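You operate a simulated robot arm through the tools that you are given. There is no shell and no other tool. Be economical: measure what you need, move in short steps, check, and stop when the job is done.

Carry out the task below with a simulated robot arm. There is one attempt and no reset: what you move stays moved.

## Task
Open the blue jaw, shut off the air and lock the jaw with the blue pin.
Fine: switch to OPEN, valve shut, dial at 0, pin home in its hole.
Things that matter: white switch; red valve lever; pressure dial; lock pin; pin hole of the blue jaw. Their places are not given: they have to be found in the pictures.

The check looks at the end state, three seconds after you hand in, the way a careful person would. Anything else that was tipped, shoved, dropped, spilled or broken makes it a failure.

## Robot
A 7-joint arm with a two-finger parallel gripper, fixed in place. Base frame: the origin is at the foot of the arm, x ahead of it, y to its left, z up; the work surface is at about z = 725. Units: mm, degrees, N and s.
With the tool pointing down near the work surface it reaches from about 280 to 680 mm from the base axis. Its first joint turns from -66.0 to 66.0 degrees. Payload 1.57 kg.
The tool frame sits at the grasp point between the pads (the TCP): z along the fingers, y along the line on which they close. The tips reach 30 mm beyond it. Largest opening 110 mm; finger width 24, thickness 12; the body of the gripper, 48 by 112 mm, starts 78 mm behind the TCP.
Orientation is told as [roll, pitch, yaw] about the base's x, y, z axes, in that order, counted from this pose: with the fingers straight down and closing along the base's y, the tool's x points along the base's -x, its y along +y and its z along -z.

## Interface
- The arm moves only by the tool send_rows. Its argument "rows" is a list of rows, each an object of numbers (a shift or turn left out is 0, a gripper value left out holds the last): "x", "y", "z": the shift along the tool's x, y, z in units of 500 mm (1.0 is 500 mm); "ax", "ay", "az": the turn, a rotation vector about the tool's x, y, z in units of 120 degrees (1.0 is 120 degrees). In form: [{"x": .., "y": .., "z": .., "ax": .., "ay": .., "az": ..}, ...]. A call has 1 to 10 rows; each row is the pose to reach, as a shift and turn from the pose commanded when the call began, along the tool's axes at that moment. "claw" is the gripper command, from -1 (fully open) to 1 (shut), values between in proportion, set as the call begins (left out, the last holds). A call with a number of a shift or a turn outside -1 to 1 is refused whole. A row lasts 0.2 s, in which the tool goes at most 50 mm and 8.6 degrees; a call with a longer step from one row to the next is refused whole, and so is a gripper value outside its range. Where a pose cannot be reached the arm comes as near as it can. A force on the tool above 40 N (or 10 N above the force at the start of the call, whichever is more), or a blocked arm, ends the call early, and 0.2 s more pass. The fingers move at their own pace (about 108 mm/s each) and stop on an object; they squeeze with about 37 N. The grip force told is the motor's: it shows also when the fingers shut on nothing. Time passes only in rows, and 0.2 s behind the last, so rows that repeat a pose let the fingers close. It gives the time, the measured TCP pose, the force on the tool (base axes), the opening and the grip force at its end, in the units of the frame above (readings bear some noise), and new pictures: "views" is both (left out), scene, wrist or none.
- Cameras (640 x 400 px; columns grow to the right, rows downward): "scene" is fixed at [179.3, -424.6, 1401.1]; the picture's right is [0.50, -0.87, 0.00], its down [-0.63, -0.36, -0.69] and it looks along [0.60, 0.34, -0.72] (base axes); focal length 331 px, centre (320, 200). "wrist" rides on the gripper at [-36, 0, -80] in the tool frame; the picture's right is [0.00, -1.00, 0.00], its down [0.97, 0.00, -0.24] and it looks along [0.24, 0.00, 0.97] (tool axes); focal length 218 px, centre (320, 200).
- locate(camera, pixels): for up to 12 pixels [column, row] of the newest picture of that camera ("zoom" is the newest enlarged one), the place [x, y, z] in the base frame of the surface seen there, good to about 2 mm, but the place of the scene camera against the robot may be out by one fixed shift of up to 18 mm in any direction. No time passes.
- inspect(camera, box): a new picture of the part [left, top, right, bottom] of that camera's present view, enlarged. No time passes.
- job_done(): hands the job in; it is judged then, once.

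Keep the steps short. Do not move on a guess: measure, check each grasp and each placing, and mend mistakes. In all there are 80 turns and 120 pictures (those below and enlarged ones count). Leave the gripper open and the arm clear of the work at the hand-in unless told otherwise, and finish with a single line.

The tools are called after "Emit:" as a command line: name --argument value ..., lists and objects as JSON in quotes. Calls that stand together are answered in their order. send_rows: Moves the arm, as the interface text tells. Its arguments: {"type":"object","properties":{"rows":{"type":"array"},"claw":{"type":"number"},"views":{"type":"string","enum":["both","scene","wrist","none"]}},"required":["rows"]} The other tools are called the same way: locate (camera, pixels) gives the place of the surface under pixels of a picture; inspect (camera, box) takes an enlarged picture of a part of a camera's view; job_done () hands the job in.

At the start:

```text
t: 0.0
tool_pos: [418.3, -132.4, 1077.8]
tcp_rot: [0.0, 0.1, -0.1]
force: [-0.5, 0.3, -1.7]
gripper_width: 110.0
finger_force: 0.0
```

scene: 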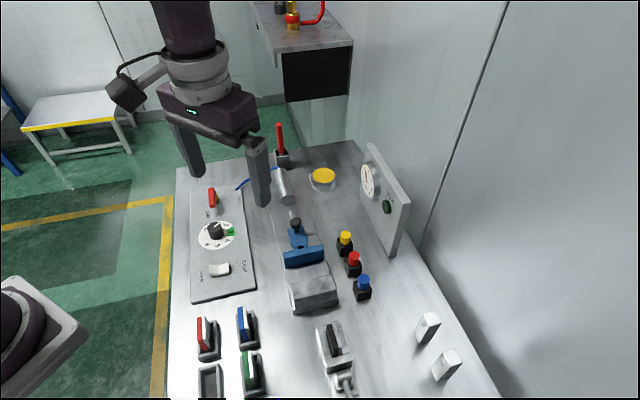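
wrist: 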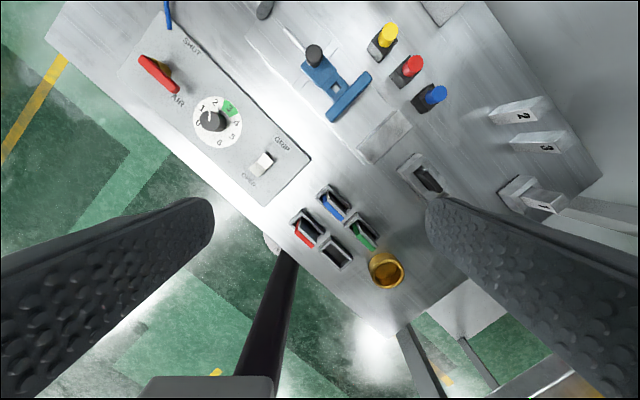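

I see a panel with a red lever, a dial and a white switch, a blue jaw, and yellow, red and blue pins in holders. I'll enlarge these areas first.

Emit:
inspect --camera "scene" --box '[170, 170, 290, 310]'

Emit:
inspect --camera "scene" --box '[250, 120, 420, 320]'

Emit:
inspect --camera "wrist" --box '[120, 0, 320, 200]'

Emit:
inspect --camera "wrist" --box '[260, 0, 460, 200]'

```text
2.86 times, centred on (230, 240) of scene
```

zoom: 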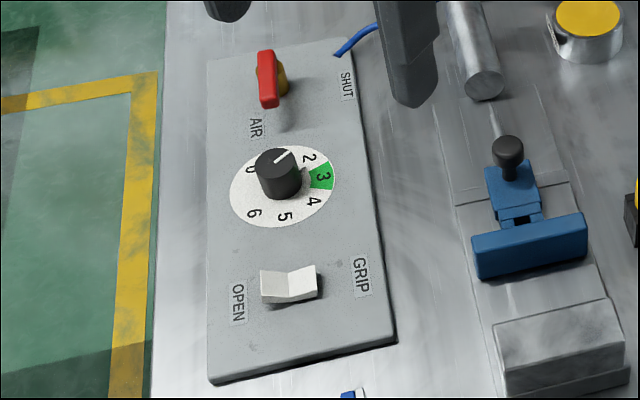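

```text
2.00 times, centred on (335, 220) of scene
```

zoom: 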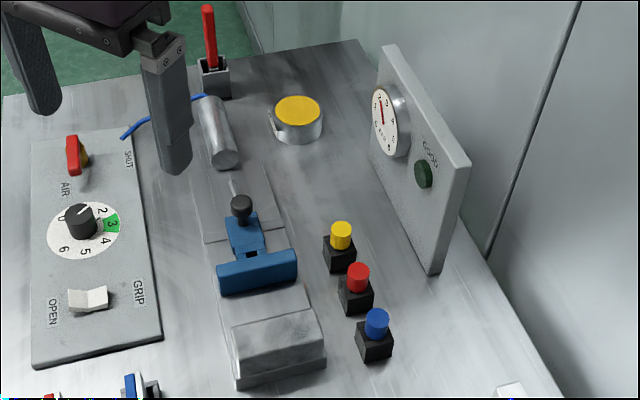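

```text
2.00 times, centred on (220, 100) of wrist
```

zoom: 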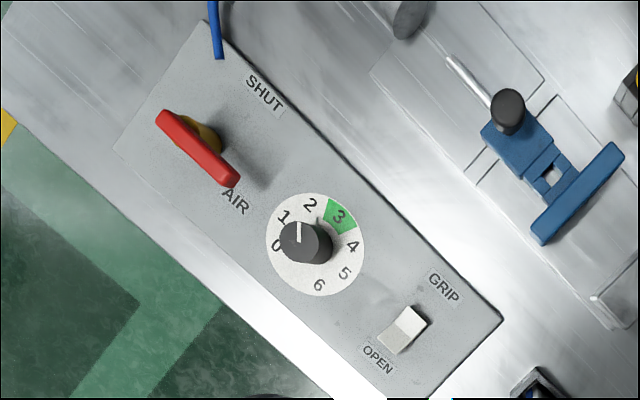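

```text
2.00 times, centred on (360, 100) of wrist
```

zoom: 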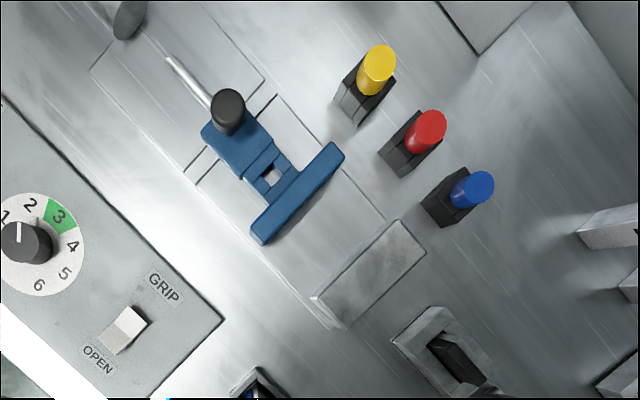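

I'll enlarge the gauge, then locate the parts I can see in the wrist picture.

Emit:
inspect --camera "scene" --box '[350, 130, 420, 260]'

Emit:
inspect --camera "scene" --box '[270, 190, 350, 320]'

Emit:
locate --camera "wrist" --pixels '[[142, 59], [176, 91], [218, 125], [209, 119], [267, 155], [255, 171], [314, 52], [353, 90], [388, 35], [413, 65], [435, 95], [200, 60]]'

Emit:
locate --camera "scene" --pixels '[[210, 190], [212, 205], [215, 228], [213, 269], [226, 269], [295, 222], [302, 252], [344, 235], [354, 257], [363, 281], [240, 280], [368, 178]]'

```text
3.08 times, centred on (385, 195) of scene
```

zoom: 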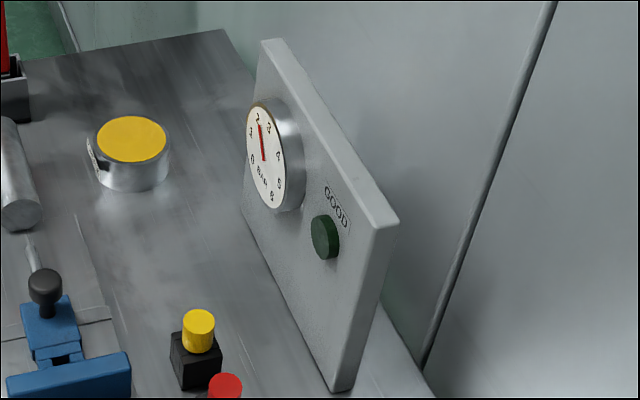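

```text
3.08 times, centred on (310, 255) of scene
```

zoom: 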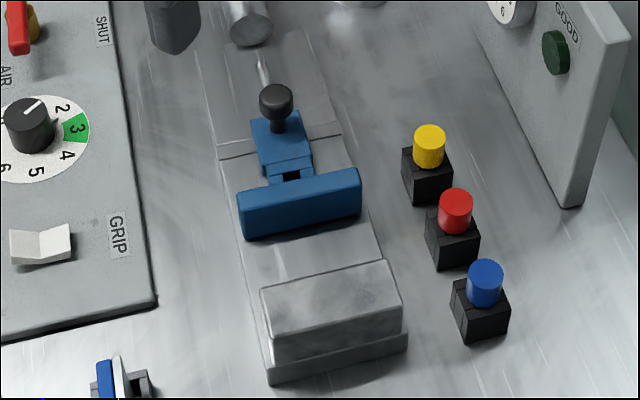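

```text
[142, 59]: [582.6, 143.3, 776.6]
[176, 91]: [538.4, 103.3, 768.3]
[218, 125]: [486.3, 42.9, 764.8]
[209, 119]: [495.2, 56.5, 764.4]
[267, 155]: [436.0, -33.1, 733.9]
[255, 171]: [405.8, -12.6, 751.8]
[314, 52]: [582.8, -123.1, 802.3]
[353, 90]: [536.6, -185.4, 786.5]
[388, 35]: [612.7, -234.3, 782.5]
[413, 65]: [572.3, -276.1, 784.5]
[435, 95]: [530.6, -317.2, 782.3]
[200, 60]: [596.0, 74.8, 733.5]
```

```text
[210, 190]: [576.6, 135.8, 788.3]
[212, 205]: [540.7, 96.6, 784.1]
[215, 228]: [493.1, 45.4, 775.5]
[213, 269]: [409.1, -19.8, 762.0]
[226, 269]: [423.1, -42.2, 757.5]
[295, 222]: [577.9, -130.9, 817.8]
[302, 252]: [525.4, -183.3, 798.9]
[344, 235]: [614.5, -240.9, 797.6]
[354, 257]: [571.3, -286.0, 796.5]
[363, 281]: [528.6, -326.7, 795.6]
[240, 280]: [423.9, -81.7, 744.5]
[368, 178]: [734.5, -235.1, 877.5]
```

The gauge needle points at about 2. The dial also reads about 2, and 3 is its green zone. The switch is on GRIP and the valve lever points at AIR. I'll move over the panel for a closer look.

Emit:
send_rows --rows '[{"x": -0.021, "y": 0.057, "z": 0.059}, {"x": -0.041, "y": 0.115, "z": 0.119}, {"x": -0.062, "y": 0.172, "z": 0.178}, {"x": -0.083, "y": 0.229, "z": 0.237}, {"x": -0.103, "y": 0.287, "z": 0.297}, {"x": -0.124, "y": 0.344, "z": 0.356}, {"x": -0.124, "y": 0.344, "z": 0.356}]' --views "both"

```text
t: 1.6
tool_pos: [480.3, 38.6, 895.3]
tcp_rot: [0.1, 0.0, 0.0]
force: [0.1, 0.1, -0.9]
gripper_width: 109.8
finger_force: 0.0
```

scene: 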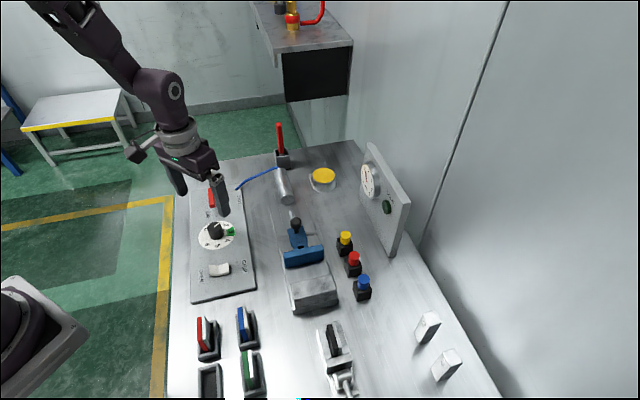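
wrist: 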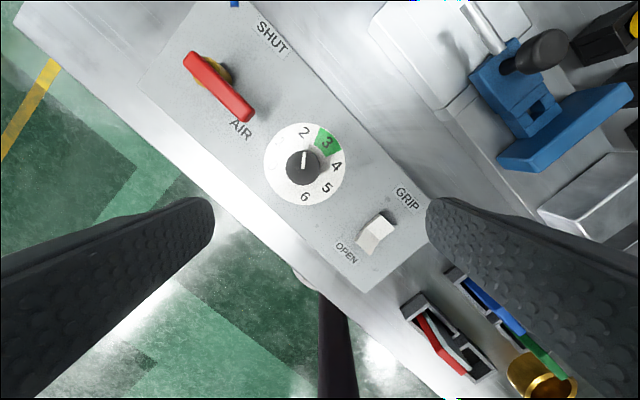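

Emit:
inspect --camera "wrist" --box '[160, 0, 440, 280]'

Emit:
inspect --camera "wrist" --box '[440, 0, 640, 180]'

Emit:
locate --camera "wrist" --pixels '[[190, 58], [247, 115], [220, 70], [215, 85], [306, 157], [302, 180], [300, 170], [386, 219], [379, 227], [362, 246], [372, 234], [262, 60]]'

Emit:
locate --camera "wrist" --pixels '[[542, 52], [540, 112], [524, 125], [490, 75], [560, 130], [510, 160], [630, 95], [270, 200], [390, 250], [300, 132], [327, 187], [450, 90]]'

```text
1.43 times, centred on (300, 140) of wrist
```

zoom: 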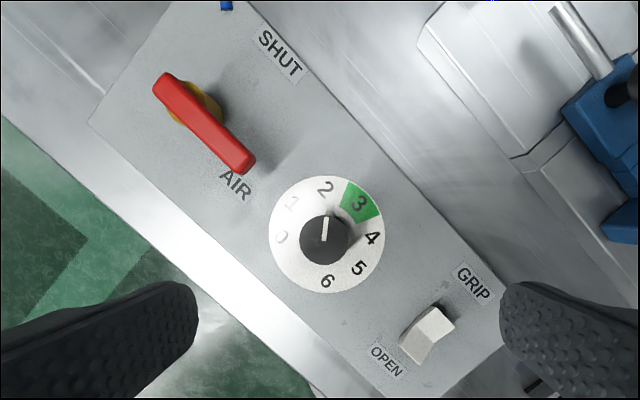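

```text
2.22 times, centred on (540, 90) of wrist
```

zoom: 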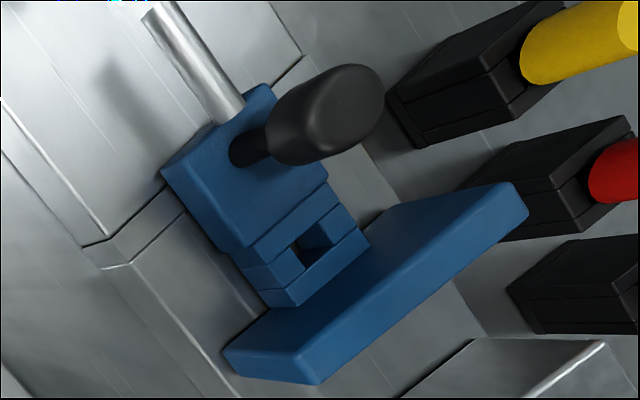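

```text
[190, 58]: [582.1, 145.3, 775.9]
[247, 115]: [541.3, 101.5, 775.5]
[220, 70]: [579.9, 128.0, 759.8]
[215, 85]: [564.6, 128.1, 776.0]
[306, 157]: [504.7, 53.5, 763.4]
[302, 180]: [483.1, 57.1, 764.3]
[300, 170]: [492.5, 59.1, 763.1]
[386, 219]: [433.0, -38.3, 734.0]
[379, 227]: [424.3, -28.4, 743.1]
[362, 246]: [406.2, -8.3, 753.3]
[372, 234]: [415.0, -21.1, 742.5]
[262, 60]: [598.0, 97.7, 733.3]
```

```text
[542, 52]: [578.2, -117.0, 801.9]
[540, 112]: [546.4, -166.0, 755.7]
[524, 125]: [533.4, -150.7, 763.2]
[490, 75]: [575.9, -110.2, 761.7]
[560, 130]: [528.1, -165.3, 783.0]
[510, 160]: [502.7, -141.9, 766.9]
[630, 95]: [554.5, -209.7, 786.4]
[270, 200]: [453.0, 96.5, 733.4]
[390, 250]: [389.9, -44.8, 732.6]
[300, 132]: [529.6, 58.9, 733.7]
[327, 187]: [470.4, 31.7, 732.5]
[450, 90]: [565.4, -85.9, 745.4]
```

The dial clearly reads 2. The switch rocker is centred near (420,-23), and its OPEN half is raised at about (405,-8,753). I'll close the fingers, turn 45° to line up with the panel, and hover above the OPEN half.

Emit:
send_rows --rows '[{"x": 0.025, "y": -0.015, "z": 0.02, "az": -0.0625}, {"x": 0.05, "y": -0.03, "z": 0.04, "az": -0.125}, {"x": 0.075, "y": -0.046, "z": 0.06, "az": -0.1875}, {"x": 0.1, "y": -0.061, "z": 0.08, "az": -0.25}, {"x": 0.125, "y": -0.077, "z": 0.1, "az": -0.3125}, {"x": 0.15, "y": -0.092, "z": 0.13, "az": -0.375}, {"x": 0.15, "y": -0.092, "z": 0.13, "az": -0.375}]' --claw 1 --views "wrist"

```text
t: 3.2
tool_pos: [404.0, -7.8, 836.4]
tcp_rot: [0.0, 0.0, 45.2]
force: [-0.6, 0.1, 0.5]
gripper_width: 0.1
finger_force: 21.1
```

wrist: 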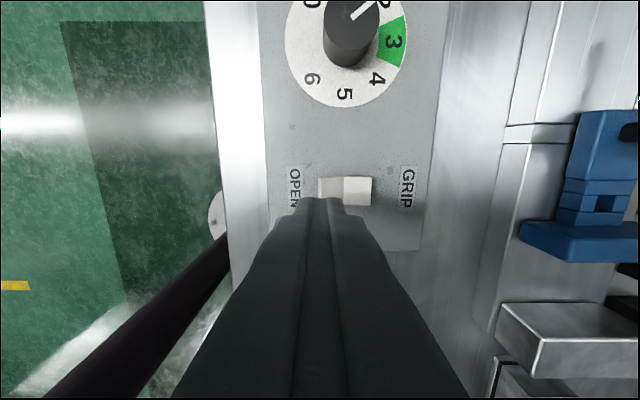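

Now I'll locate the rocker's corners from this view.

Emit:
locate --camera "wrist" --pixels '[[321, 182], [321, 195], [342, 181], [342, 200], [348, 180], [348, 200], [368, 181], [368, 202], [332, 190], [358, 190]]'

Emit:
inspect --camera "wrist" --box '[280, 150, 420, 240]'

```text
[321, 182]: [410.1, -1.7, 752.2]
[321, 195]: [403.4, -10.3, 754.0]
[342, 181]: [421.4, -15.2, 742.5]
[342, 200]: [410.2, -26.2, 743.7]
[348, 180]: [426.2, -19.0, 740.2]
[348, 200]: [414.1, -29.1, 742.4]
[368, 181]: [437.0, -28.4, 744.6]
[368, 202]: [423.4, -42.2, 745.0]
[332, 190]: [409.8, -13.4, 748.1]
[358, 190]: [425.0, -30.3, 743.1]
```

```text
4.44 times, centred on (350, 195) of wrist
```

zoom: 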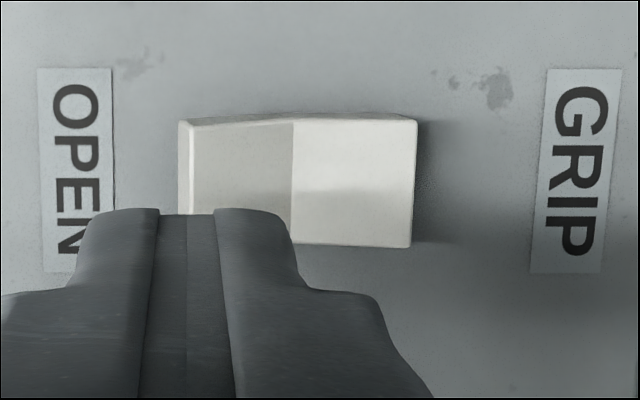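

The OPEN end of the rocker is at about (404,-8,753), and the tip is right above it. I'll lower it in steps and watch the force.

Emit:
send_rows --rows '[{"y": -0.003, "z": 0.04}, {"y": -0.003, "z": 0.08}, {"y": -0.003, "z": 0.095}, {"y": -0.003, "z": 0.105}, {"y": -0.003, "z": 0.112}]' --views "none"

```text
t: 4.4
tool_pos: [404.4, -8.6, 779.8]
tcp_rot: [0.0, 0.0, 45.0]
force: [0.2, 0.9, 0.5]
gripper_width: 0.0
finger_force: 21.1
```

Emit:
send_rows --rows '[{"z": 0.004}, {"z": 0.008}, {"z": 0.012}, {"z": 0.012}]' --views "scene"

```text
t: 5.5
tool_pos: [405.5, -8.3, 774.6]
tcp_rot: [-0.2, 0.0, 45.1]
force: [-2.4, 3.1, 17.7]
gripper_width: 0.0
finger_force: 21.5
stopped in row 4: the force on the tool passed its limit (the readings are from after the stop); the commanded pose is now the measured one
```

scene: 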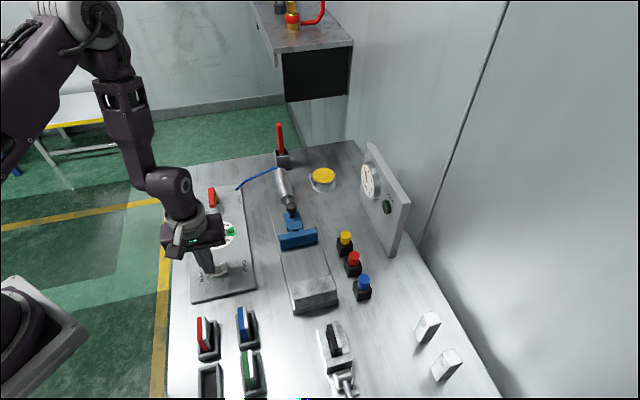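

The switch flipped and the jaw moved back toward the cylinder. I'll raise the arm and check.

Emit:
send_rows --rows '[{"z": -0.06}, {"z": -0.14}, {"z": -0.2}, {"z": -0.2}]' --views "both"

Emit:
inspect --camera "scene" --box '[190, 160, 350, 320]'

Emit:
inspect --camera "scene" --box '[350, 130, 420, 260]'

```text
t: 6.5
tool_pos: [405.4, -8.3, 873.3]
tcp_rot: [0.0, 0.0, 45.0]
force: [-0.8, 0.2, 1.1]
gripper_width: 0.1
finger_force: 21.1
```

scene: 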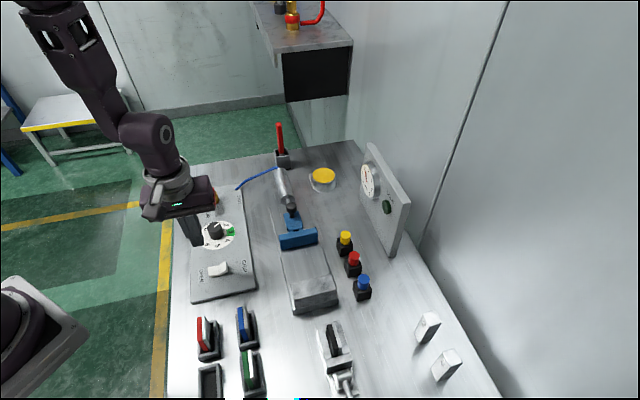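
wrist: 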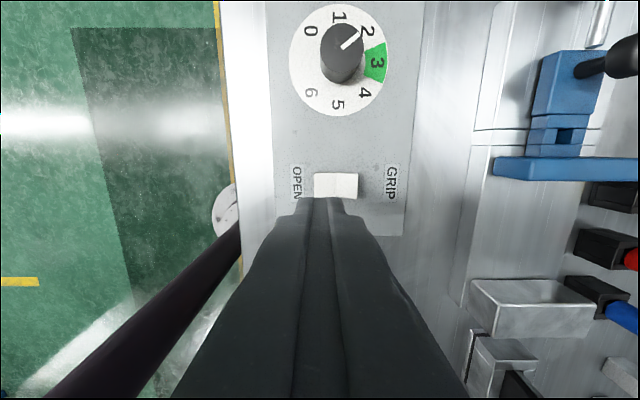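

```text
2.50 times, centred on (270, 240) of scene
```

zoom: 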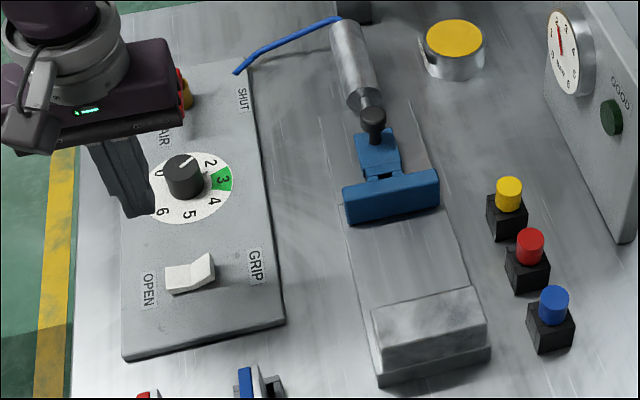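

```text
3.08 times, centred on (385, 195) of scene
```

zoom: 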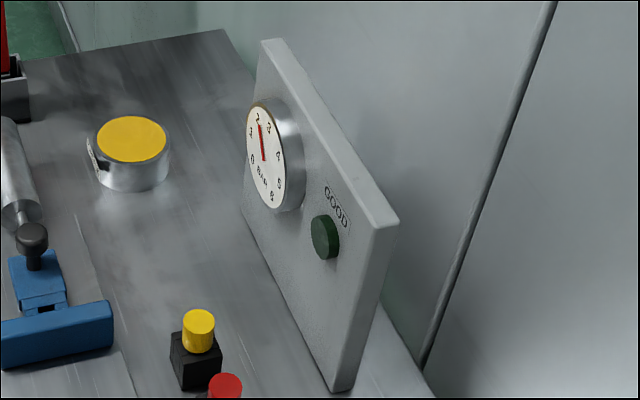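

The switch shows OPEN and the jaw is retracted next to the cylinder. The valve is next, so I'll move toward it with the gripper open.

Emit:
send_rows --rows '[{"x": -0.08, "y": -0.01}, {"x": -0.16, "y": -0.02}, {"x": -0.24, "y": -0.03}, {"x": -0.3, "y": -0.038}, {"x": -0.3, "y": -0.038}]' --claw -1 --views "wrist"

Emit:
inspect --camera "wrist" --box '[220, 20, 460, 220]'

```text
t: 7.7
tool_pos: [525.5, 84.0, 874.4]
tcp_rot: [0.1, 0.0, 45.1]
force: [-0.2, 0.3, -0.8]
gripper_width: 109.9
finger_force: 0.1
```

wrist: 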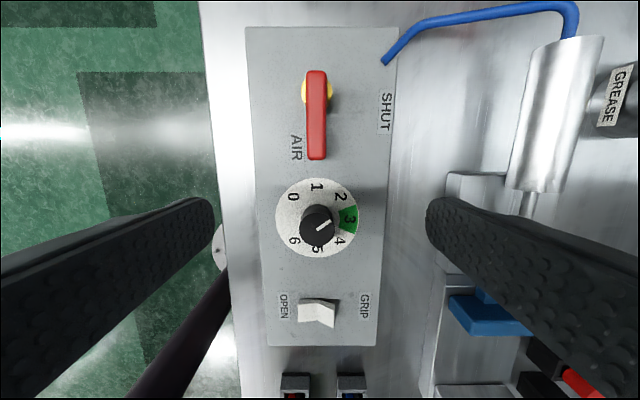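

```text
2.00 times, centred on (340, 120) of wrist
```

zoom: 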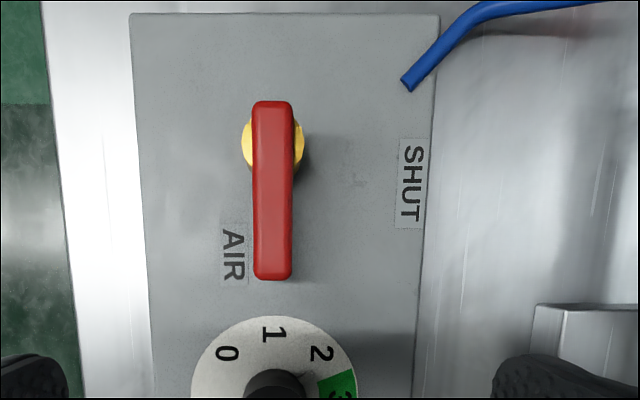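

The lever lies along the panel and SHUT is to the right of it, so it needs 90° counter-clockwise from above. I'll measure the lever and hub.

Emit:
locate --camera "wrist" --pixels '[[316, 74], [316, 155], [308, 115], [325, 115], [304, 92], [331, 92], [316, 130], [318, 215], [306, 222], [331, 222], [318, 232], [318, 222]]'

```text
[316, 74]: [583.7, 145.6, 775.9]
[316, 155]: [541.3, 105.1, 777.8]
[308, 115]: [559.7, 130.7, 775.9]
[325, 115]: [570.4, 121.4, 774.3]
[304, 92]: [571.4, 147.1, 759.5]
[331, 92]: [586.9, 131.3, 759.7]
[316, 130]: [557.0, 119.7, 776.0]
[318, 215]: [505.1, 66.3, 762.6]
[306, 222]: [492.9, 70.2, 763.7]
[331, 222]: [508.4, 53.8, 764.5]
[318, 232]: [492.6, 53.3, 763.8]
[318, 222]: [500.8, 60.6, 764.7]
```

The lever pivots near (579,139), its top is at z 776, and its long end is about 50 mm toward AIR. I'll close the fingers and come down beside the long end, on the side away from SHUT.

Emit:
send_rows --rows '[{"x": -0.03, "y": 0.03}, {"x": -0.06, "y": 0.05}, {"x": -0.082, "y": 0.062}, {"x": -0.082, "y": 0.062, "z": 0.06}, {"x": -0.082, "y": 0.062, "z": 0.12}, {"x": -0.082, "y": 0.062, "z": 0.188}, {"x": -0.082, "y": 0.062, "z": 0.188}]' --claw 1 --views "both"

```text
t: 9.2
tool_pos: [530.4, 134.6, 780.1]
tcp_rot: [0.1, 0.0, 45.0]
force: [0.2, 0.0, -0.6]
gripper_width: 0.0
finger_force: 21.3
```

scene: 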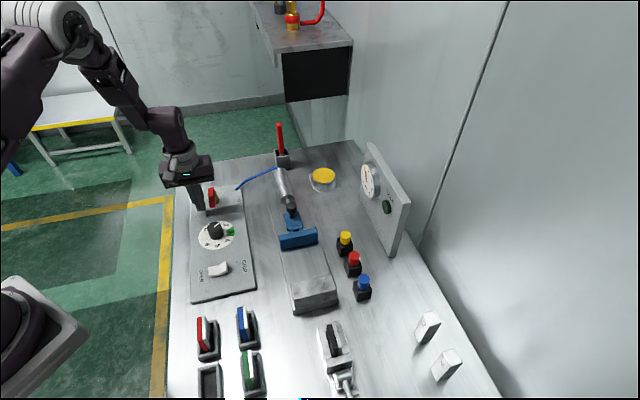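
wrist: 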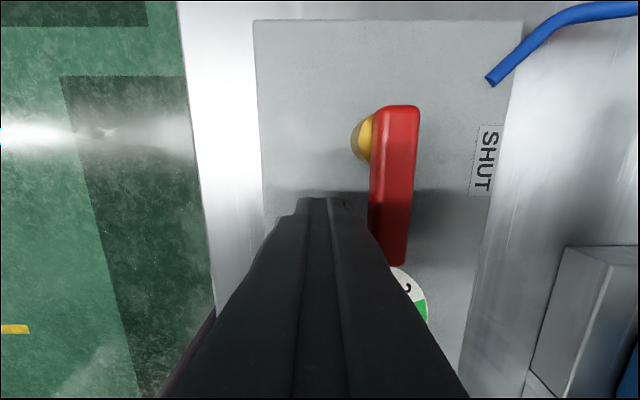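

The finger stands beside the lever. Next I'll push it around the pivot in a 90° arc.

Emit:
send_rows --rows '[{"x": -0.003, "y": -0.0224}, {"x": 0.005, "y": -0.0424}, {"x": 0.0074, "y": -0.0638}, {"x": 0.0042, "y": -0.085}, {"x": -0.0044, "y": -0.1048}, {"x": -0.0178, "y": -0.1216}, {"x": -0.035, "y": -0.1344}, {"x": -0.035, "y": -0.1344}]' --views "both"

```text
t: 11.1
tool_pos: [590.9, 99.5, 778.6]
tcp_rot: [-0.2, 0.0, 45.0]
force: [-0.9, 0.1, 0.5]
gripper_width: 0.0
finger_force: 21.0
```

scene: 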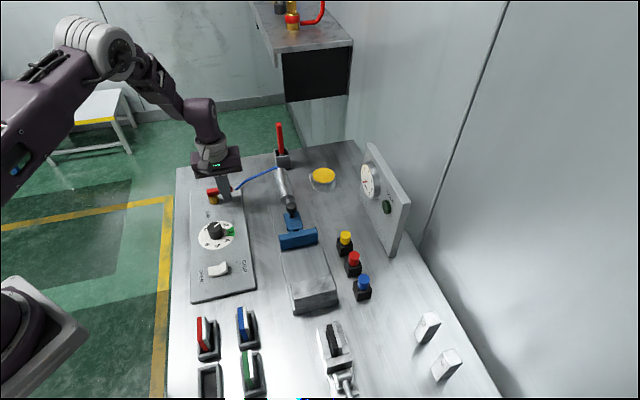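
wrist: 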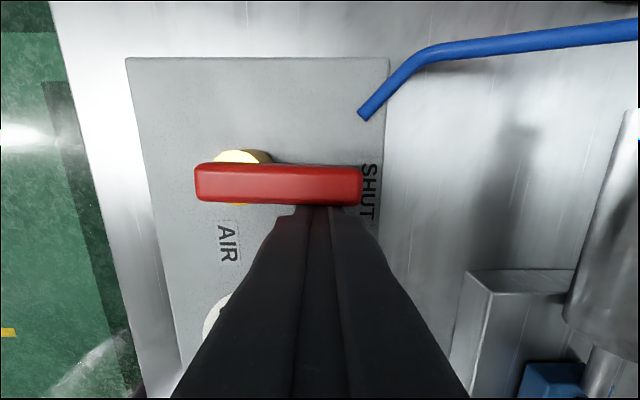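

The lever now lies across the panel and points at SHUT. I'll nudge it 2 mm more toward any end stop, then back off and look.

Emit:
send_rows --rows '[{"x": -0.004}, {"x": -0.004}]' --views "none"

Emit:
send_rows --rows '[{"x": 0.03}, {"x": 0.06, "z": -0.06}, {"x": 0.1, "z": -0.14}, {"x": 0.12, "z": -0.2}, {"x": 0.12, "z": -0.2}]' --claw -1 --views "both"

Emit:
inspect --camera "scene" --box '[350, 130, 420, 260]'

Emit:
inspect --camera "wrist" --box '[200, 20, 440, 260]'

```text
t: 11.7
tool_pos: [593.6, 100.5, 779.7]
tcp_rot: [0.0, 0.1, 45.0]
force: [-6.7, -7.9, 2.0]
gripper_width: 0.2
finger_force: 21.3
```

```text
t: 12.8
tool_pos: [551.3, 57.2, 878.1]
tcp_rot: [0.0, 0.0, 45.0]
force: [0.0, -0.6, 0.1]
gripper_width: 109.9
finger_force: 0.1
```

scene: 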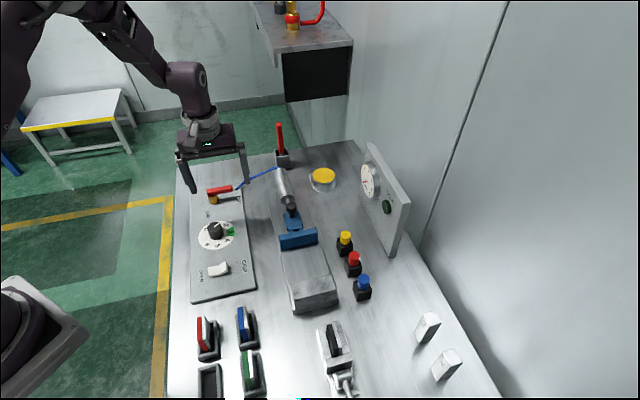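
wrist: 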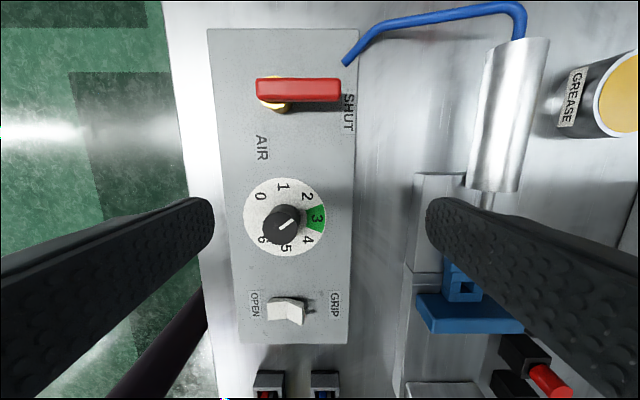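

```text
3.08 times, centred on (385, 195) of scene
```

zoom: 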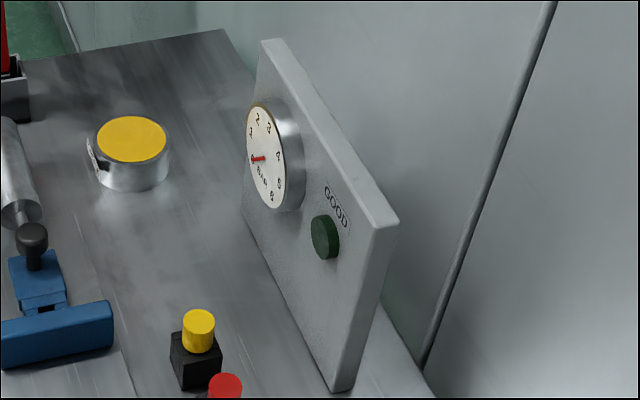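

```text
1.67 times, centred on (320, 140) of wrist
```

zoom: 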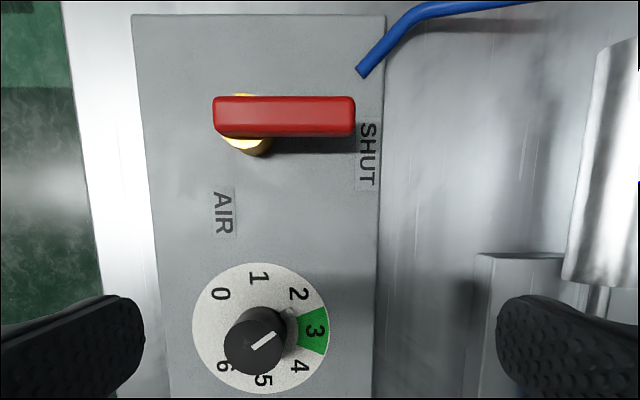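

The gauge dropped to 0, so the air is shut. For the dial, I'll measure the knob, pointer and scale marks.

Emit:
inspect --camera "wrist" --box '[230, 160, 340, 270]'

```text
3.64 times, centred on (285, 215) of wrist
```

zoom: 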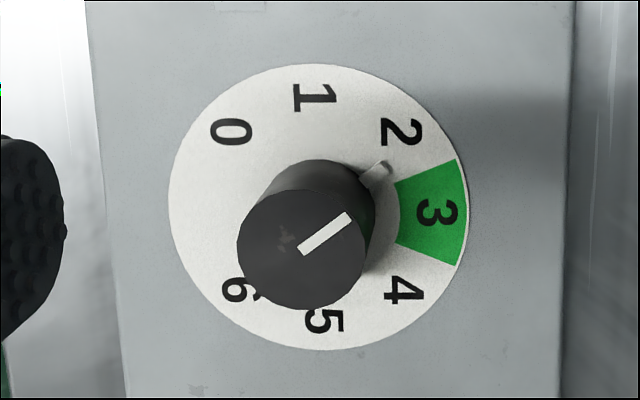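

Emit:
locate --camera "zoom" --pixels '[[348, 216], [303, 250], [378, 172], [232, 131], [402, 132], [437, 212], [404, 290], [240, 240], [364, 262], [303, 305], [303, 190], [320, 240]]'

```text
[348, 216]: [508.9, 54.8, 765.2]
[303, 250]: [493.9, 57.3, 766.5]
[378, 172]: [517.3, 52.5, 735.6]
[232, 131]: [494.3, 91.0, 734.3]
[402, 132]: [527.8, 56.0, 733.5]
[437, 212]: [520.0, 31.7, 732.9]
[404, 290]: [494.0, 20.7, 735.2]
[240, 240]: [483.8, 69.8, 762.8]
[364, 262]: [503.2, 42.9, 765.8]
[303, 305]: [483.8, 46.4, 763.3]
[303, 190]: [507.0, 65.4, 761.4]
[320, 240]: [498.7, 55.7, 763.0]
```

The knob is centred at about (495,56.5) and is about 24 mm wide. The pointer sits at -10° and the 0 mark at +91°, so it needs about +101°. I'll move over the knob and turn the tool back first so there is room to rotate.

Emit:
send_rows --rows '[{"x": 0.008, "y": 0.008, "z": 0.01, "az": 0.071}, {"x": 0.016, "y": 0.016, "z": 0.02, "az": 0.142}, {"x": 0.024, "y": 0.024, "z": 0.03, "az": 0.213}, {"x": 0.032, "y": 0.031, "z": 0.04, "az": 0.284}, {"x": 0.04, "y": 0.039, "z": 0.05, "az": 0.355}, {"x": 0.048, "y": 0.047, "z": 0.06, "az": 0.426}, {"x": 0.056, "y": 0.055, "z": 0.07, "az": 0.497}, {"x": 0.064, "y": 0.063, "z": 0.08, "az": 0.568}, {"x": 0.072, "y": 0.071, "z": 0.09, "az": 0.639}, {"x": 0.0806, "y": 0.0786, "z": 0.1, "az": 0.71}]' --claw -0.1 --views "wrist"

```text
t: 15.1
tool_pos: [495.3, 56.8, 829.0]
tcp_rot: [0.0, -0.1, -40.2]
force: [0.7, 0.3, 0.9]
gripper_width: 60.5
finger_force: 0.1
```

wrist: 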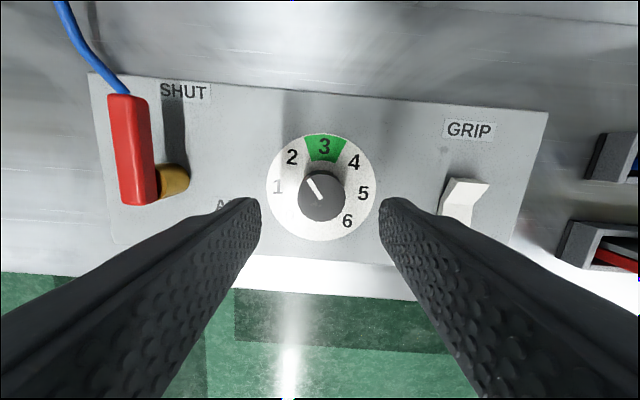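

The knob at (320,195) is centred between the fingers. I'll go down to z of about 772 and close on it.

Emit:
send_rows --rows '[{"z": 0.05, "az": 0.06}, {"z": 0.09, "az": 0.06}, {"z": 0.114, "az": 0.06}, {"z": 0.114, "az": 0.06}]' --views "wrist"

Emit:
send_rows --rows '[{}, {}, {}, {}]' --claw 1 --views "wrist"

```text
t: 16.1
tool_pos: [493.9, 57.5, 772.2]
tcp_rot: [0.1, 0.0, -47.4]
force: [0.2, -0.8, -0.3]
gripper_width: 60.6
finger_force: 0.0
```

wrist: 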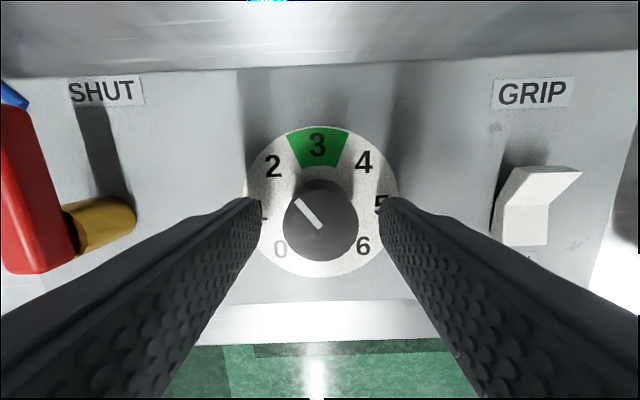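

```text
t: 17.1
tool_pos: [493.5, 58.2, 773.6]
tcp_rot: [0.1, 0.0, -47.4]
force: [-1.7, -1.8, -4.7]
gripper_width: 33.8
finger_force: 41.3
```

wrist: 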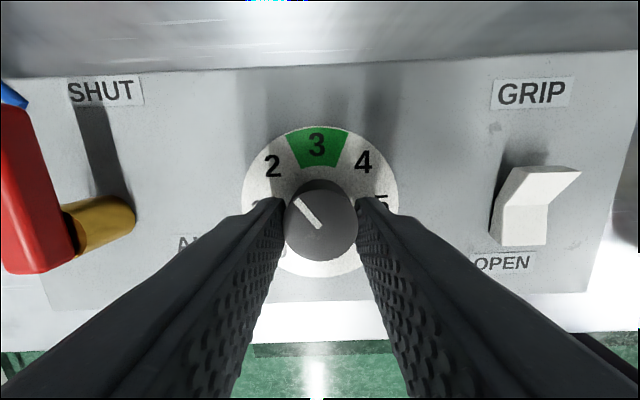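

The knob is gripped at 33.8 mm with 41 N. I'll turn it counter-clockwise by 84° first.

Emit:
send_rows --rows '[{"az": -0.07}, {"az": -0.14}, {"az": -0.21}, {"az": -0.28}, {"az": -0.35}, {"az": -0.42}, {"az": -0.49}, {"az": -0.56}, {"az": -0.63}, {"az": -0.7}]' --views "wrist"

```text
t: 19.2
tool_pos: [494.7, 56.9, 773.0]
tcp_rot: [-0.2, 0.1, 36.7]
force: [-8.9, -32.2, 14.0]
gripper_width: 33.7
finger_force: 41.3
```

wrist: 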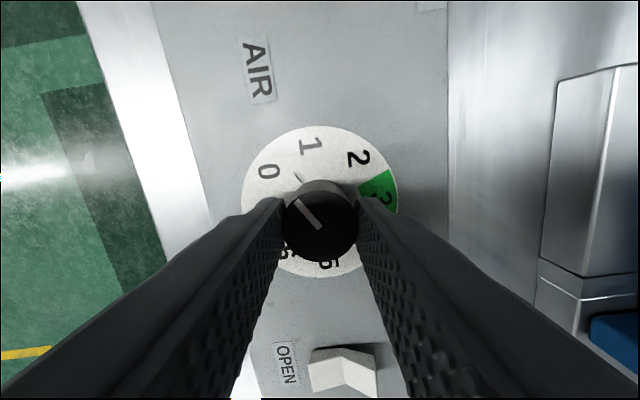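

The pointer followed to about 0.4, but a side force of about 33 N built up. I'll release, let it relax, and grip again.

Emit:
send_rows --rows '[{}, {}]' --claw 0.2 --views "none"

Emit:
send_rows --rows '[{}, {}, {}]' --claw 1 --views "wrist"

Emit:
inspect --camera "wrist" --box '[230, 110, 410, 280]'

```text
t: 19.9
tool_pos: [494.6, 60.5, 772.9]
tcp_rot: [0.0, -0.2, 36.7]
force: [-0.2, -0.6, -0.3]
gripper_width: 43.8
finger_force: 0.0
```

```text
t: 20.6
tool_pos: [496.5, 57.9, 772.8]
tcp_rot: [-0.2, -0.2, 36.4]
force: [17.2, -19.0, -10.9]
gripper_width: 33.8
finger_force: 41.5
```

wrist: 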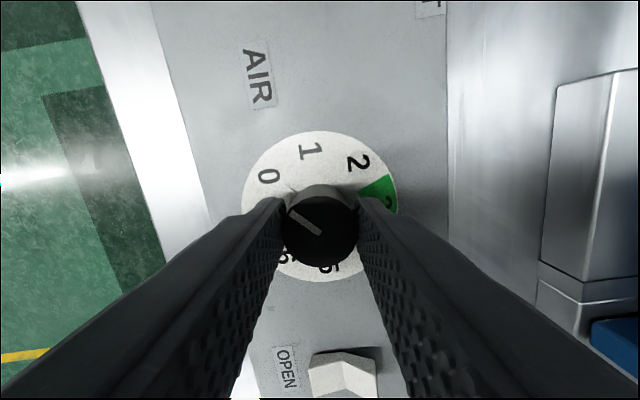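

```text
2.35 times, centred on (320, 195) of wrist
```

zoom: 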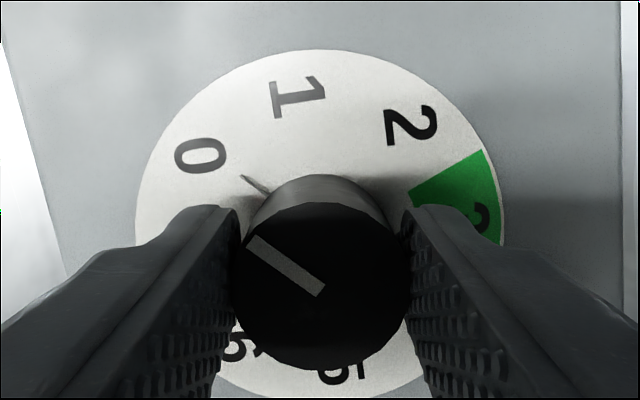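

The regrip brought the pointer close to 0. The knob centre is about 3 mm off in the tool's -y direction. I'll shift to remove the side force and turn about 4° more.

Emit:
send_rows --rows '[{"y": -0.006}, {"y": -0.006, "az": -0.02}, {"y": -0.006, "az": -0.04}]' --views "none"

Emit:
send_rows --rows '[{}, {}, {"z": -0.06}, {"z": -0.14}, {"z": -0.2}, {"z": -0.2}]' --claw -1 --views "both"

Emit:
inspect --camera "wrist" --box '[240, 110, 400, 270]'

```text
t: 21.4
tool_pos: [495.5, 56.5, 772.4]
tcp_rot: [0.1, 0.0, 41.4]
force: [1.6, -2.6, 12.5]
gripper_width: 33.7
finger_force: 41.3
```

```text
t: 22.9
tool_pos: [495.3, 55.3, 870.4]
tcp_rot: [0.0, -0.1, 41.4]
force: [-0.3, 0.0, 0.6]
gripper_width: 109.9
finger_force: 0.0
```

scene: 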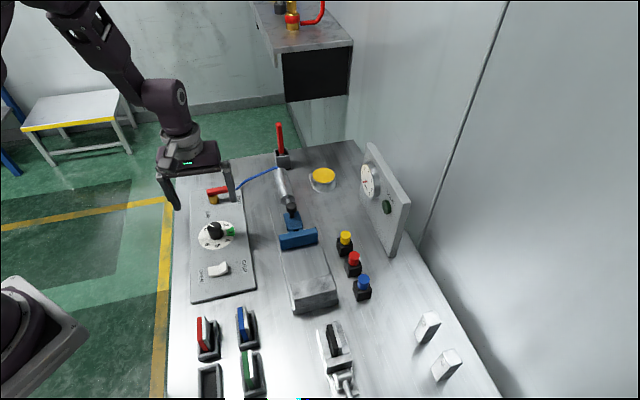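
wrist: 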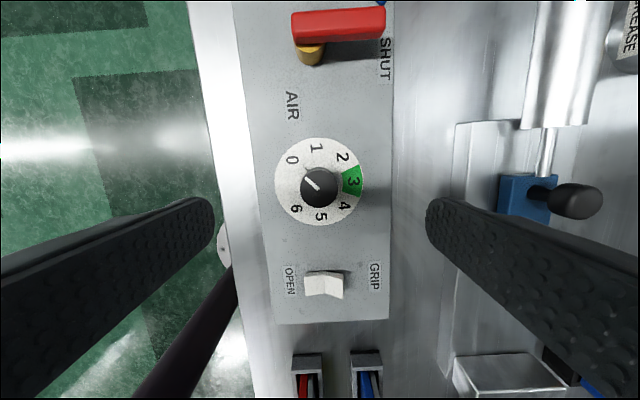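

```text
2.50 times, centred on (320, 190) of wrist
```

zoom: 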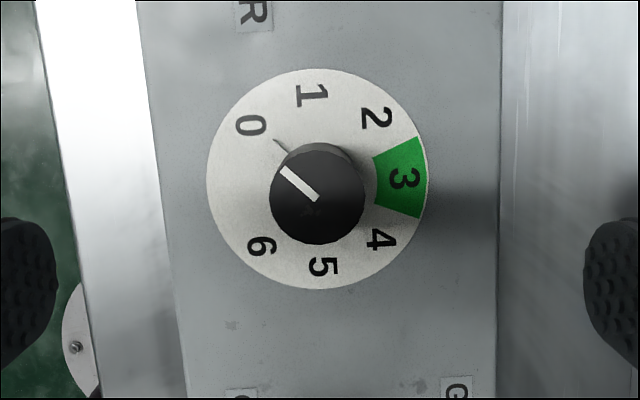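

Emit:
locate --camera "zoom" --pixels '[[281, 169], [316, 199], [277, 141], [251, 125], [376, 117], [260, 246], [379, 238], [317, 69], [317, 288], [207, 178], [428, 178]]'

```text
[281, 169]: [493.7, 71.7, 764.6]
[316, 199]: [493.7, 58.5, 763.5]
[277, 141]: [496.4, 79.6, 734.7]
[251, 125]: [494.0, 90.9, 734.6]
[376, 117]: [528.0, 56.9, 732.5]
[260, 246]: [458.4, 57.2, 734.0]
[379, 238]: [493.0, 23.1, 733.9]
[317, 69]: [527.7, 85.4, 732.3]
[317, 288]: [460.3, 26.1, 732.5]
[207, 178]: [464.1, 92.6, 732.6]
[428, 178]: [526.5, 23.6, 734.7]
```

Emit:
inspect --camera "wrist" --box '[285, 145, 350, 215]'

```text
5.71 times, centred on (318, 180) of wrist
```

zoom: 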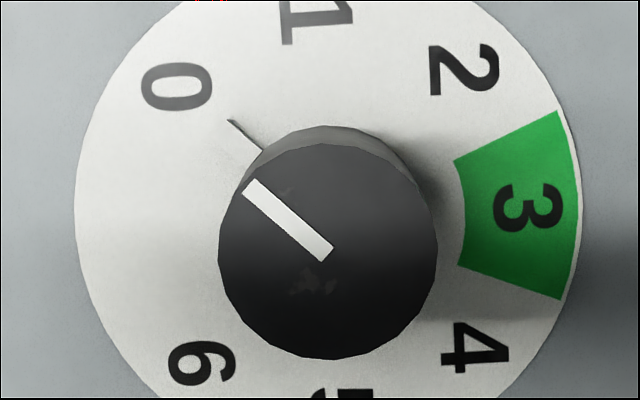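

The pointer line is at 140° and the 0 digit at about 140°, both seen from the dial centre, so the dial is at 0. Next I'll move to look at the jaw and the pins from above.

Emit:
send_rows --rows '[{"x": 0.05, "y": -0.069, "z": -0.06, "az": -0.005}, {"x": 0.1, "y": -0.139, "z": -0.06, "az": -0.01}, {"x": 0.15, "y": -0.208, "z": -0.06, "az": -0.015}, {"x": 0.2, "y": -0.277, "z": -0.06, "az": -0.02}, {"x": 0.25, "y": -0.346, "z": -0.06, "az": -0.025}, {"x": 0.3, "y": -0.4156, "z": -0.06, "az": -0.03}, {"x": 0.3, "y": -0.4156, "z": -0.06, "az": -0.03}]' --views "wrist"

```text
refused: row 1 steps farther than a row can; nothing moved
```

Emit:
send_rows --rows '[{"x": 0.03, "y": -0.04, "z": -0.06, "az": -0.005}, {"x": 0.08, "y": -0.109, "z": -0.06, "az": -0.01}, {"x": 0.13, "y": -0.178, "z": -0.06, "az": -0.015}, {"x": 0.18, "y": -0.247, "z": -0.06, "az": -0.02}, {"x": 0.23, "y": -0.316, "z": -0.06, "az": -0.025}, {"x": 0.28, "y": -0.385, "z": -0.06, "az": -0.03}, {"x": 0.3, "y": -0.4156, "z": -0.06, "az": -0.03}, {"x": 0.3, "y": -0.4156, "z": -0.06, "az": -0.03}]' --views "wrist"

Emit:
inspect --camera "wrist" --box '[200, 0, 440, 220]'

```text
t: 24.6
tool_pos: [521.6, -198.4, 902.4]
tcp_rot: [0.0, 0.0, 45.1]
force: [0.5, 0.1, 0.2]
gripper_width: 110.1
finger_force: 0.1
```

wrist: 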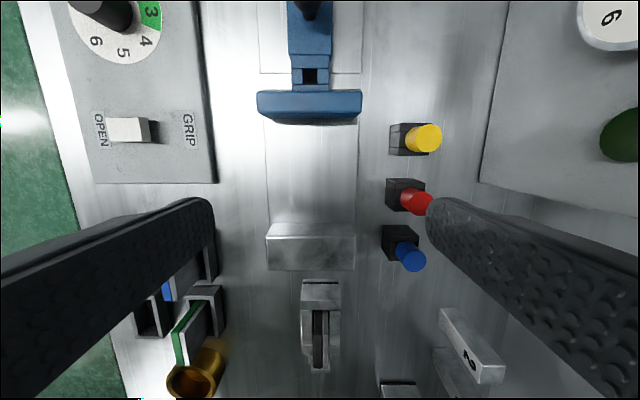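

```text
1.82 times, centred on (320, 110) of wrist
```

zoom: 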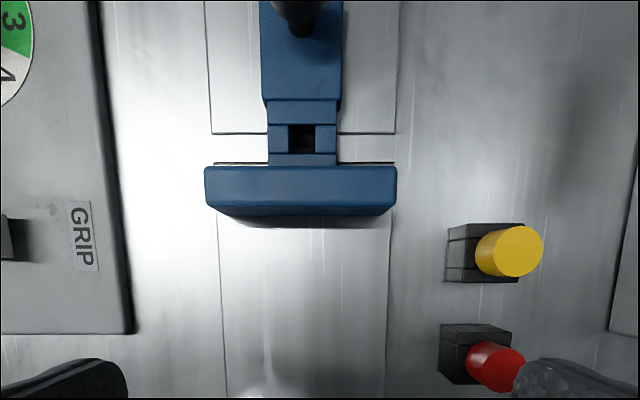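

The square hole in the jaw neck, at wrist pixel (310,76), is the pin hole. I'll locate it, the blue pin and its holder.

Emit:
locate --camera "wrist" --pixels '[[310, 76], [302, 76], [318, 76], [310, 67], [310, 85], [410, 258], [403, 245], [390, 240], [398, 252], [310, 100], [345, 165], [307, 5]]'

Emit:
inspect --camera "wrist" --box '[270, 40, 350, 120]'

Emit:
inspect --camera "wrist" --box '[370, 200, 450, 280]'

Emit:
inspect --camera "scene" --box '[330, 220, 390, 310]'

```text
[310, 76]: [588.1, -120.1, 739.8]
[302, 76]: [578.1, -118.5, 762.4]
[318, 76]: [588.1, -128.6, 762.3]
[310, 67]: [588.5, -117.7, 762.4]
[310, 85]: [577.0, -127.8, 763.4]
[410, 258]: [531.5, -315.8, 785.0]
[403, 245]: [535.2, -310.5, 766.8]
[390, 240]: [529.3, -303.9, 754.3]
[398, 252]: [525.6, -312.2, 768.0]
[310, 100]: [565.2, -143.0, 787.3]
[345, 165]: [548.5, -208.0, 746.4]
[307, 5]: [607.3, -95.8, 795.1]
```

```text
5.00 times, centred on (310, 80) of wrist
```

zoom: 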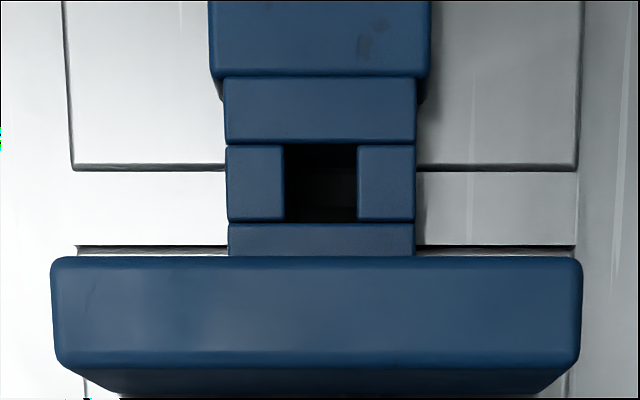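

```text
5.00 times, centred on (410, 240) of wrist
```

zoom: 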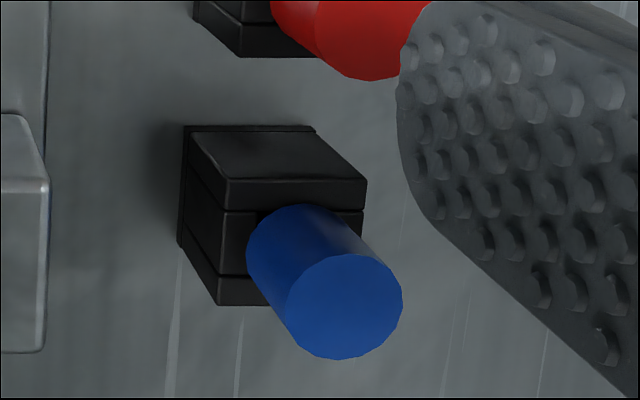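

```text
4.44 times, centred on (360, 265) of scene
```

zoom: 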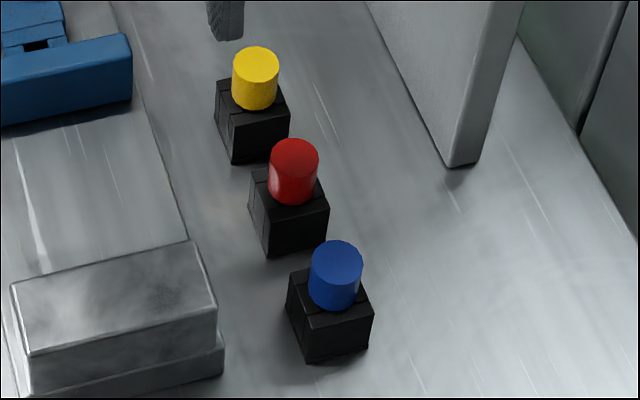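

Emit:
locate --camera "wrist" --pixels '[[310, 90], [310, 93], [310, 96], [310, 88], [310, 60], [310, 50], [403, 252], [425, 252], [414, 244], [415, 262], [415, 253], [300, 93]]'

Emit:
locate --camera "zoom" --pixels '[[336, 258], [336, 300], [300, 275], [355, 318], [300, 320], [330, 345], [328, 235], [255, 80], [230, 105]]'

```text
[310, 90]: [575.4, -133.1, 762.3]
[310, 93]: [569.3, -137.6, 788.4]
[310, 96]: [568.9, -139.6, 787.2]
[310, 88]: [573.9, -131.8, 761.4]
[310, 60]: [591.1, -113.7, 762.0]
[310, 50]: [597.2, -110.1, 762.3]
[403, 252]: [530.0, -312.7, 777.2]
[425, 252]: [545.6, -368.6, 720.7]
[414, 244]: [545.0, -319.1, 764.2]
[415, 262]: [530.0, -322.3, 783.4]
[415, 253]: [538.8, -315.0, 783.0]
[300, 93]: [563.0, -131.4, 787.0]
```

```text
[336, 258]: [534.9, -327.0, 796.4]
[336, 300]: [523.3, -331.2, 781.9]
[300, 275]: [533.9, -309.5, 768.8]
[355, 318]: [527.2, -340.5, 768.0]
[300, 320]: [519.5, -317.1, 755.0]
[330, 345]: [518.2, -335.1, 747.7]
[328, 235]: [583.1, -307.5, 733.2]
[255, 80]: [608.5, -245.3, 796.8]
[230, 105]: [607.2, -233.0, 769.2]
```

The jaw hole is centred at (582.9,-123.2), its rim is at z 762, and it is about 14.5 mm square. The blue pin head is at about (531,-321.5) with its top at z 783. I'll move above the pin with the fingers half open.

Emit:
locate --camera "wrist" --pixels '[[484, 178], [500, 100], [485, 160], [620, 180]]'

Emit:
send_rows --rows '[{"x": 0.04, "y": -0.047}, {"x": 0.08, "y": -0.094, "z": 0.016}, {"x": 0.12, "y": -0.14, "z": 0.032}, {"x": 0.161, "y": -0.187, "z": 0.05}, {"x": 0.161, "y": -0.187, "z": 0.05}, {"x": 0.161, "y": -0.187, "z": 0.05}]' --claw 0 --views "both"

```text
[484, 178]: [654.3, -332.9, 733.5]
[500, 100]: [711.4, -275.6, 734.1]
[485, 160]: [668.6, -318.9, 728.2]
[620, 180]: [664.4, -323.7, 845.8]
```

```text
t: 26.1
tool_pos: [529.8, -321.6, 878.2]
tcp_rot: [-0.1, 0.0, 45.1]
force: [-0.2, -0.1, 0.4]
gripper_width: 55.1
finger_force: 0.0
```

scene: 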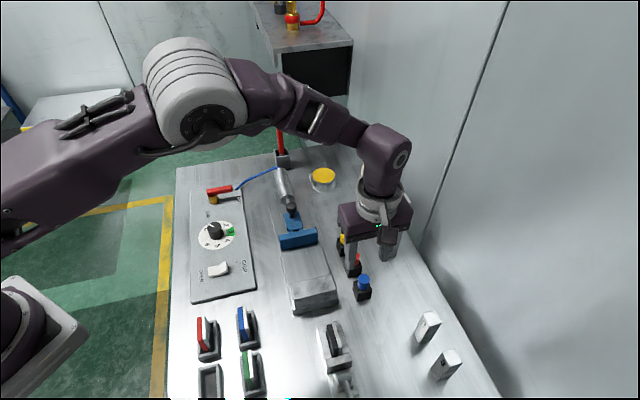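
wrist: 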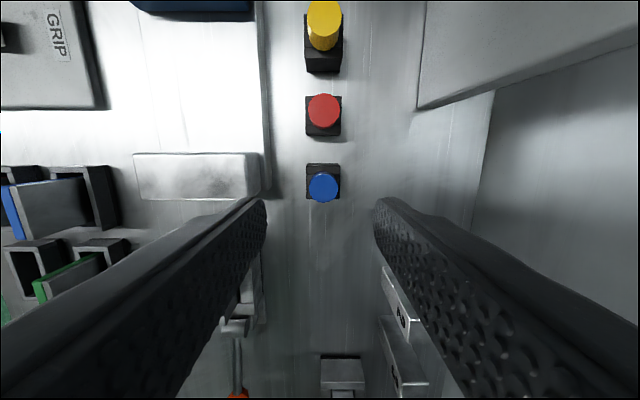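

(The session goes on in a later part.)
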